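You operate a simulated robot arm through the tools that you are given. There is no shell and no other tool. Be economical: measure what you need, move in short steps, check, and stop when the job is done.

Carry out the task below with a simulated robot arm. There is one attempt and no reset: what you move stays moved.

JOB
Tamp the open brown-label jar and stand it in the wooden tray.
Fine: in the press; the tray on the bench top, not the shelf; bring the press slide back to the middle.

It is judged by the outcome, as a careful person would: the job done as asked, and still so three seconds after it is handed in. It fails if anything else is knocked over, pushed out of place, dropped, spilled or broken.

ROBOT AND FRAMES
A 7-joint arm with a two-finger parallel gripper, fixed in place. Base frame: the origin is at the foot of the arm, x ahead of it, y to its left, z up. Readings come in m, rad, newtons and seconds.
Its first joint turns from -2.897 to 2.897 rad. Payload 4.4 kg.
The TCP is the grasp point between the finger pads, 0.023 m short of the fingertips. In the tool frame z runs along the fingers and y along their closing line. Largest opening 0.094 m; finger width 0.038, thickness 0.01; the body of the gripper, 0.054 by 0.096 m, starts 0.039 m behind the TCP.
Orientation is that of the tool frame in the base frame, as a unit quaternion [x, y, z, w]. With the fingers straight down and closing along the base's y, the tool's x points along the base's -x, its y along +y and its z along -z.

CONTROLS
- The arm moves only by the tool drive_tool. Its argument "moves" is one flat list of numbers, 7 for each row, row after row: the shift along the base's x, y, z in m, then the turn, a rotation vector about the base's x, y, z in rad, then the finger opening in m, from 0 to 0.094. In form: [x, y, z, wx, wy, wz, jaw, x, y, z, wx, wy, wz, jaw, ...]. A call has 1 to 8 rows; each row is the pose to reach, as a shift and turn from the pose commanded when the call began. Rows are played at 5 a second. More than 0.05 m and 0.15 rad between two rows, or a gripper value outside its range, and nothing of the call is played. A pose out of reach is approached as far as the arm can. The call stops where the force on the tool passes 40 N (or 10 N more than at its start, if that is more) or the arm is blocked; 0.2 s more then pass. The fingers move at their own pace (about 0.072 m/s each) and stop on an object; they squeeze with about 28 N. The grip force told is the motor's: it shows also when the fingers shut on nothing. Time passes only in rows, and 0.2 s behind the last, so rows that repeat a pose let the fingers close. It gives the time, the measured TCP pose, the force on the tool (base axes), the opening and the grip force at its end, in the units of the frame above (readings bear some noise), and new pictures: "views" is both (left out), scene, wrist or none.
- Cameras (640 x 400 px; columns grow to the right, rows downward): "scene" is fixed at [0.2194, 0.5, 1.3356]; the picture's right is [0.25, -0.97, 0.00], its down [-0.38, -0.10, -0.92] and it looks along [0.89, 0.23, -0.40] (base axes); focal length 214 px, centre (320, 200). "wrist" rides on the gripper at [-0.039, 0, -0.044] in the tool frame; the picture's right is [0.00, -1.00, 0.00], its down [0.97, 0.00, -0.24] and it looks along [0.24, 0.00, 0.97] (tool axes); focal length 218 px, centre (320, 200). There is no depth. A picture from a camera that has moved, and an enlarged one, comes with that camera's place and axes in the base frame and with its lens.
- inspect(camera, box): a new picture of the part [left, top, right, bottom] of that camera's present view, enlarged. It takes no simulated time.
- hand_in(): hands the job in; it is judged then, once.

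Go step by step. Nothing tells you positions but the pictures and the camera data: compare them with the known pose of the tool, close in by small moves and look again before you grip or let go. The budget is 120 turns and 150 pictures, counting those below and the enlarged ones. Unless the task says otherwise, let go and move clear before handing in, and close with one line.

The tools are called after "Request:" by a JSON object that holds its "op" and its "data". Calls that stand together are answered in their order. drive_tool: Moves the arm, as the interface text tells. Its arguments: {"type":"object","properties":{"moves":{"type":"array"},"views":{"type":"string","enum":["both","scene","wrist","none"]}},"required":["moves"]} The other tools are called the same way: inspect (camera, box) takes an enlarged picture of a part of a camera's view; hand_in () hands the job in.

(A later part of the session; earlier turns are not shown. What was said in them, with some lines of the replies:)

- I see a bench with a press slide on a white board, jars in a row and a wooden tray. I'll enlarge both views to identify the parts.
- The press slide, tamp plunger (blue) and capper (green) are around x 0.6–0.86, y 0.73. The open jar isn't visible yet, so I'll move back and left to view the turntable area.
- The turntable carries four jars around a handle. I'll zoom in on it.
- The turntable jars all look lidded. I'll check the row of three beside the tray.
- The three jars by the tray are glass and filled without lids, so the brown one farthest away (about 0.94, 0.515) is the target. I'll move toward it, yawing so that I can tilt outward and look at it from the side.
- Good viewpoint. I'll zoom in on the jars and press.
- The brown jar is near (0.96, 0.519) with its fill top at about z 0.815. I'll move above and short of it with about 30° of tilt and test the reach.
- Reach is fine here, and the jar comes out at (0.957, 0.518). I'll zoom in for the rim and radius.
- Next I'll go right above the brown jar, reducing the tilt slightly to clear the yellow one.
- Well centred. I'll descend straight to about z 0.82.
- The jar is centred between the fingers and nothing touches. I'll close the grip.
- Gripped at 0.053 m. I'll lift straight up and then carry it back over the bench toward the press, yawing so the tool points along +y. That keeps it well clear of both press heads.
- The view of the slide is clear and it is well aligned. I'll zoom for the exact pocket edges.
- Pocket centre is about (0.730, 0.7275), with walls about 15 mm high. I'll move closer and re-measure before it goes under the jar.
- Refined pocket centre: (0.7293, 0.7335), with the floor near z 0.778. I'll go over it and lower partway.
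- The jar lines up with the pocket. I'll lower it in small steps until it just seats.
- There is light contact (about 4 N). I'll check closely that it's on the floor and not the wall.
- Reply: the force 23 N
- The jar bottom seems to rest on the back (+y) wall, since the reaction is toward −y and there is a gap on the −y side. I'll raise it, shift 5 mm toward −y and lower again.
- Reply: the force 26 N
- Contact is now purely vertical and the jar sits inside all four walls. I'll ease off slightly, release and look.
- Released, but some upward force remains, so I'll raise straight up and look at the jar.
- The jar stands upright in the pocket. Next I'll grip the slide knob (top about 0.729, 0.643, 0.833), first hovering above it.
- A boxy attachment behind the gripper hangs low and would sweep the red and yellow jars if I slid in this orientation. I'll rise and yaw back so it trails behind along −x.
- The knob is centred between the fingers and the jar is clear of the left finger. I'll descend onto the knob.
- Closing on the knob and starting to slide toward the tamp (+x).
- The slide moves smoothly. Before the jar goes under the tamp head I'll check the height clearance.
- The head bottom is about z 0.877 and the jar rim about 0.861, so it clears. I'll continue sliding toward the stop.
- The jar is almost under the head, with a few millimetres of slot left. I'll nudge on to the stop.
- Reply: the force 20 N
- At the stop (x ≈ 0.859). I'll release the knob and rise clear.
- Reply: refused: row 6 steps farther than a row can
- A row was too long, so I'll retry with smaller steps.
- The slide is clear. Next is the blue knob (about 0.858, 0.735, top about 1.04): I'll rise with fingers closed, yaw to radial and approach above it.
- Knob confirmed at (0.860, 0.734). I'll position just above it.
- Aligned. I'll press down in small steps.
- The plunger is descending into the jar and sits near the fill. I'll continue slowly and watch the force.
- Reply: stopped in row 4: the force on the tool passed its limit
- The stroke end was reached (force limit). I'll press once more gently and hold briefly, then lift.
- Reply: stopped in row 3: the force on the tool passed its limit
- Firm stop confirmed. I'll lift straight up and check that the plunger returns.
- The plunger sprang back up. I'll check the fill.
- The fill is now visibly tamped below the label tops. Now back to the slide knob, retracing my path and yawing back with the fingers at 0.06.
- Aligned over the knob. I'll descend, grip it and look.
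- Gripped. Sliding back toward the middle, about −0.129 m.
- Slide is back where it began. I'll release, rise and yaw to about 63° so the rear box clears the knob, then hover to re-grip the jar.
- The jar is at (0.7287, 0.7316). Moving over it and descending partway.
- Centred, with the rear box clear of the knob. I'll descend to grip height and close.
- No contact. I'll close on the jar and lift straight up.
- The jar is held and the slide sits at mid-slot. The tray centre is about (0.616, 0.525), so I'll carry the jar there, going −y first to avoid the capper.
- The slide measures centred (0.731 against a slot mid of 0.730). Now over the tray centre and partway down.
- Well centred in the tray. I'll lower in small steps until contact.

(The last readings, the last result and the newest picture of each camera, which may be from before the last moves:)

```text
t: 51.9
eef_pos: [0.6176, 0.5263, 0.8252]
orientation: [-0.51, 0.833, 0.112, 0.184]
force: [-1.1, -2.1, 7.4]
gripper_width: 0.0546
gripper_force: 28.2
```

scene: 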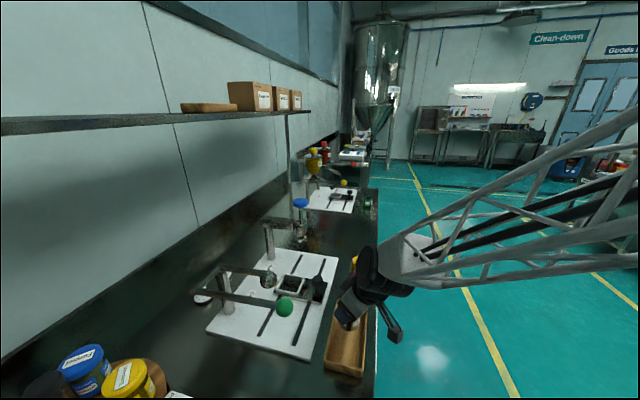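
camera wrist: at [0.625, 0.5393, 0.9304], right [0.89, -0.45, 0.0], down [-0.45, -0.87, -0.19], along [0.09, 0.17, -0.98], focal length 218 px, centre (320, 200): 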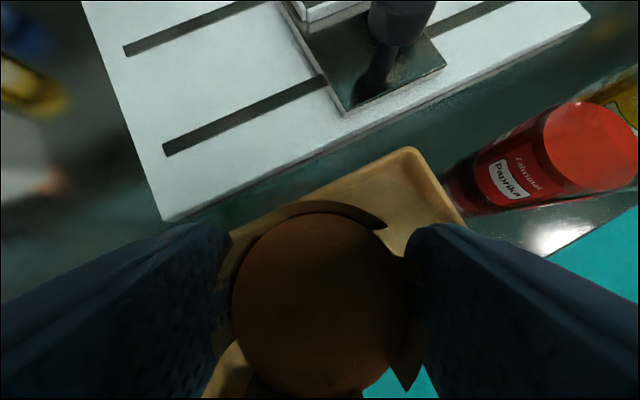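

Contact with the tray floor at about 7 N. I'll release and look.

Request:
{"op": "drive_tool", "data": {"moves": [0, 0, 0.0005, 0, 0, 0, 0.056, 0, 0, 0.0005, 0, 0, 0, 0.065, 0, 0, 0.0005, 0, 0, 0, 0.08, 0, 0, 0.0005, 0, 0, 0, 0.085], "views": "wrist"}}

Request:
{"op": "inspect", "data": {"camera": "scene", "box": [320, 290, 390, 380]}}

```text
t: 52.9
eef_pos: [0.6178, 0.5252, 0.8259]
orientation: [-0.511, 0.832, 0.113, 0.184]
force: [0.3, -0.1, -0.3]
gripper_width: 0.0849
gripper_force: 0.1
camera wrist: at [0.6245, 0.5396, 0.8816], right [0.89, -0.45, 0.0], down [-0.45, -0.88, -0.19], along [0.09, 0.17, -0.98], focal length 218 px, centre (320, 200)
```

wrist: 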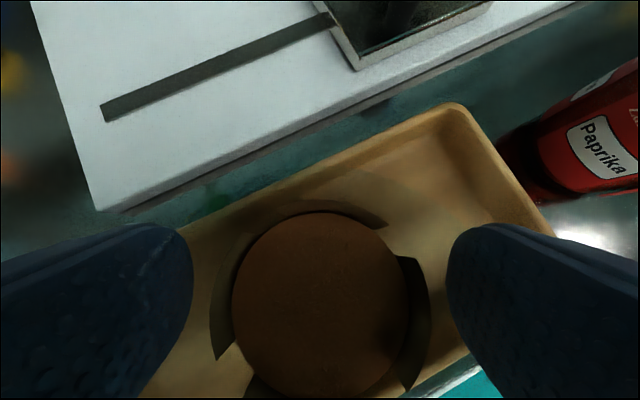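

```text
4.44 times, centred on (355, 335) of scene
camera zoom: at [0.2194, 0.5, 1.3356], right [0.25, -0.97, 0.0], down [-0.38, -0.1, -0.92], along [0.89, 0.23, -0.4], focal length 953 px, centre (164, -400)
```

zoom: 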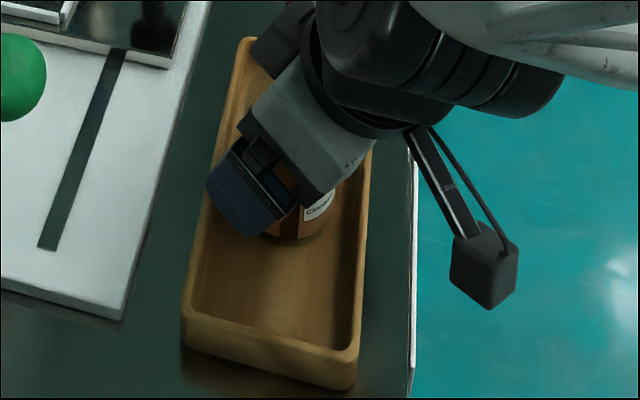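

The jar stands free on the tray floor. I'll back straight up and move clear.

Request:
{"op": "drive_tool", "data": {"moves": [0, 0, 0.03, 0, 0, 0, 0.09, 0, 0, 0.07, 0, 0, 0, 0.09, 0, 0, 0.115, 0, 0, 0, 0.09, 0, -0.02, 0.16, 0, 0, 0, 0.09, 0, -0.06, 0.185, 0, 0, 0, 0.09, 0, -0.1, 0.21, 0, 0, 0, 0.09, 0, -0.13, 0.24, 0, 0, 0, 0.09, 0, -0.16, 0.27, 0, 0, 0, 0.09], "views": "both"}}

Request:
{"op": "inspect", "data": {"camera": "scene", "box": [190, 190, 390, 390]}}

Request:
{"op": "inspect", "data": {"camera": "wrist", "box": [160, 20, 480, 260]}}

```text
t: 54.7
eef_pos: [0.6156, 0.3648, 1.0957]
orientation: [-0.51, 0.833, 0.113, 0.183]
force: [0.5, 0.3, -0.7]
gripper_width: 0.0901
gripper_force: 0.0
camera wrist: at [0.6233, 0.3789, 1.1521], right [0.89, -0.45, 0.0], down [-0.45, -0.88, -0.19], along [0.09, 0.17, -0.98], focal length 218 px, centre (320, 200)
```

scene: 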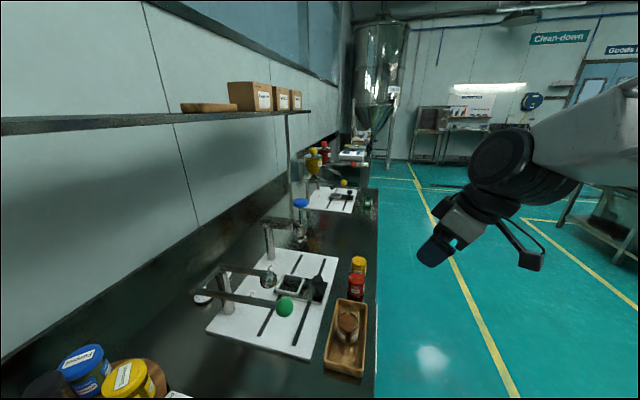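
wrist: 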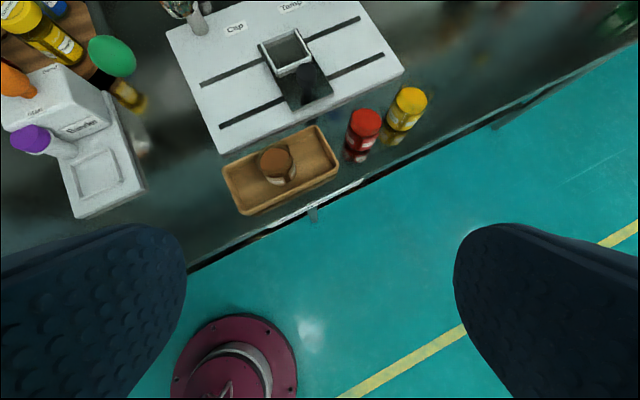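

```text
2.00 times, centred on (290, 290) of scene
camera zoom: at [0.2194, 0.5, 1.3356], right [0.25, -0.97, 0.0], down [-0.38, -0.1, -0.92], along [0.89, 0.23, -0.4], focal length 429 px, centre (380, 20)
```

zoom: 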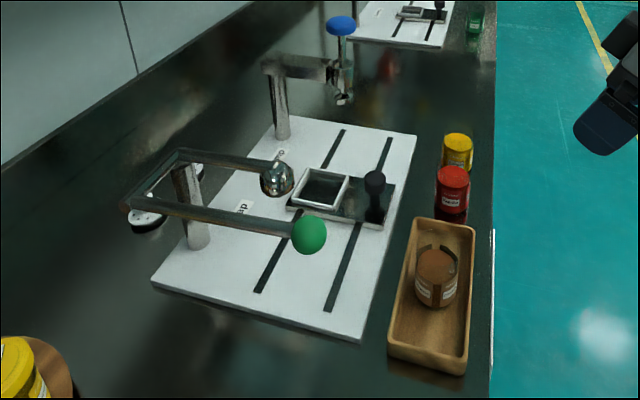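

```text
1.67 times, centred on (320, 140) of wrist
camera zoom: at [0.6233, 0.3789, 1.1521], right [0.89, -0.45, 0.0], down [-0.45, -0.88, -0.19], along [0.09, 0.17, -0.98], focal length 364 px, centre (320, 300)
```

zoom: 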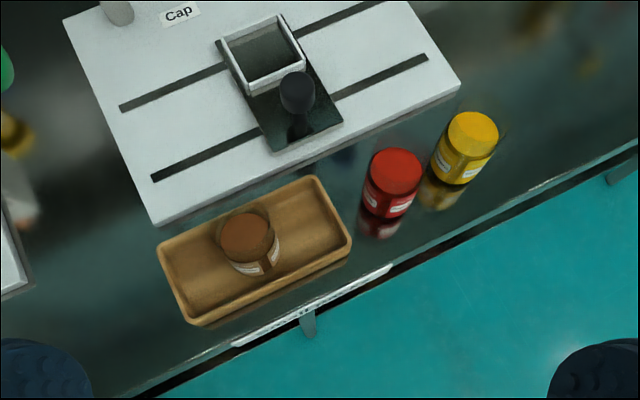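

The jar stands upright and tamped in the wooden tray. The slide is centred, the plunger is up, and the other jars are undisturbed. Handing in.

Request:
{"op": "hand_in", "data": {}}

```text
The job is handed in.
```

I tamped the open brown-label (Cinnamon) jar in the press and stood it upright in the wooden tray on the bench top. The press slide is back in the middle.
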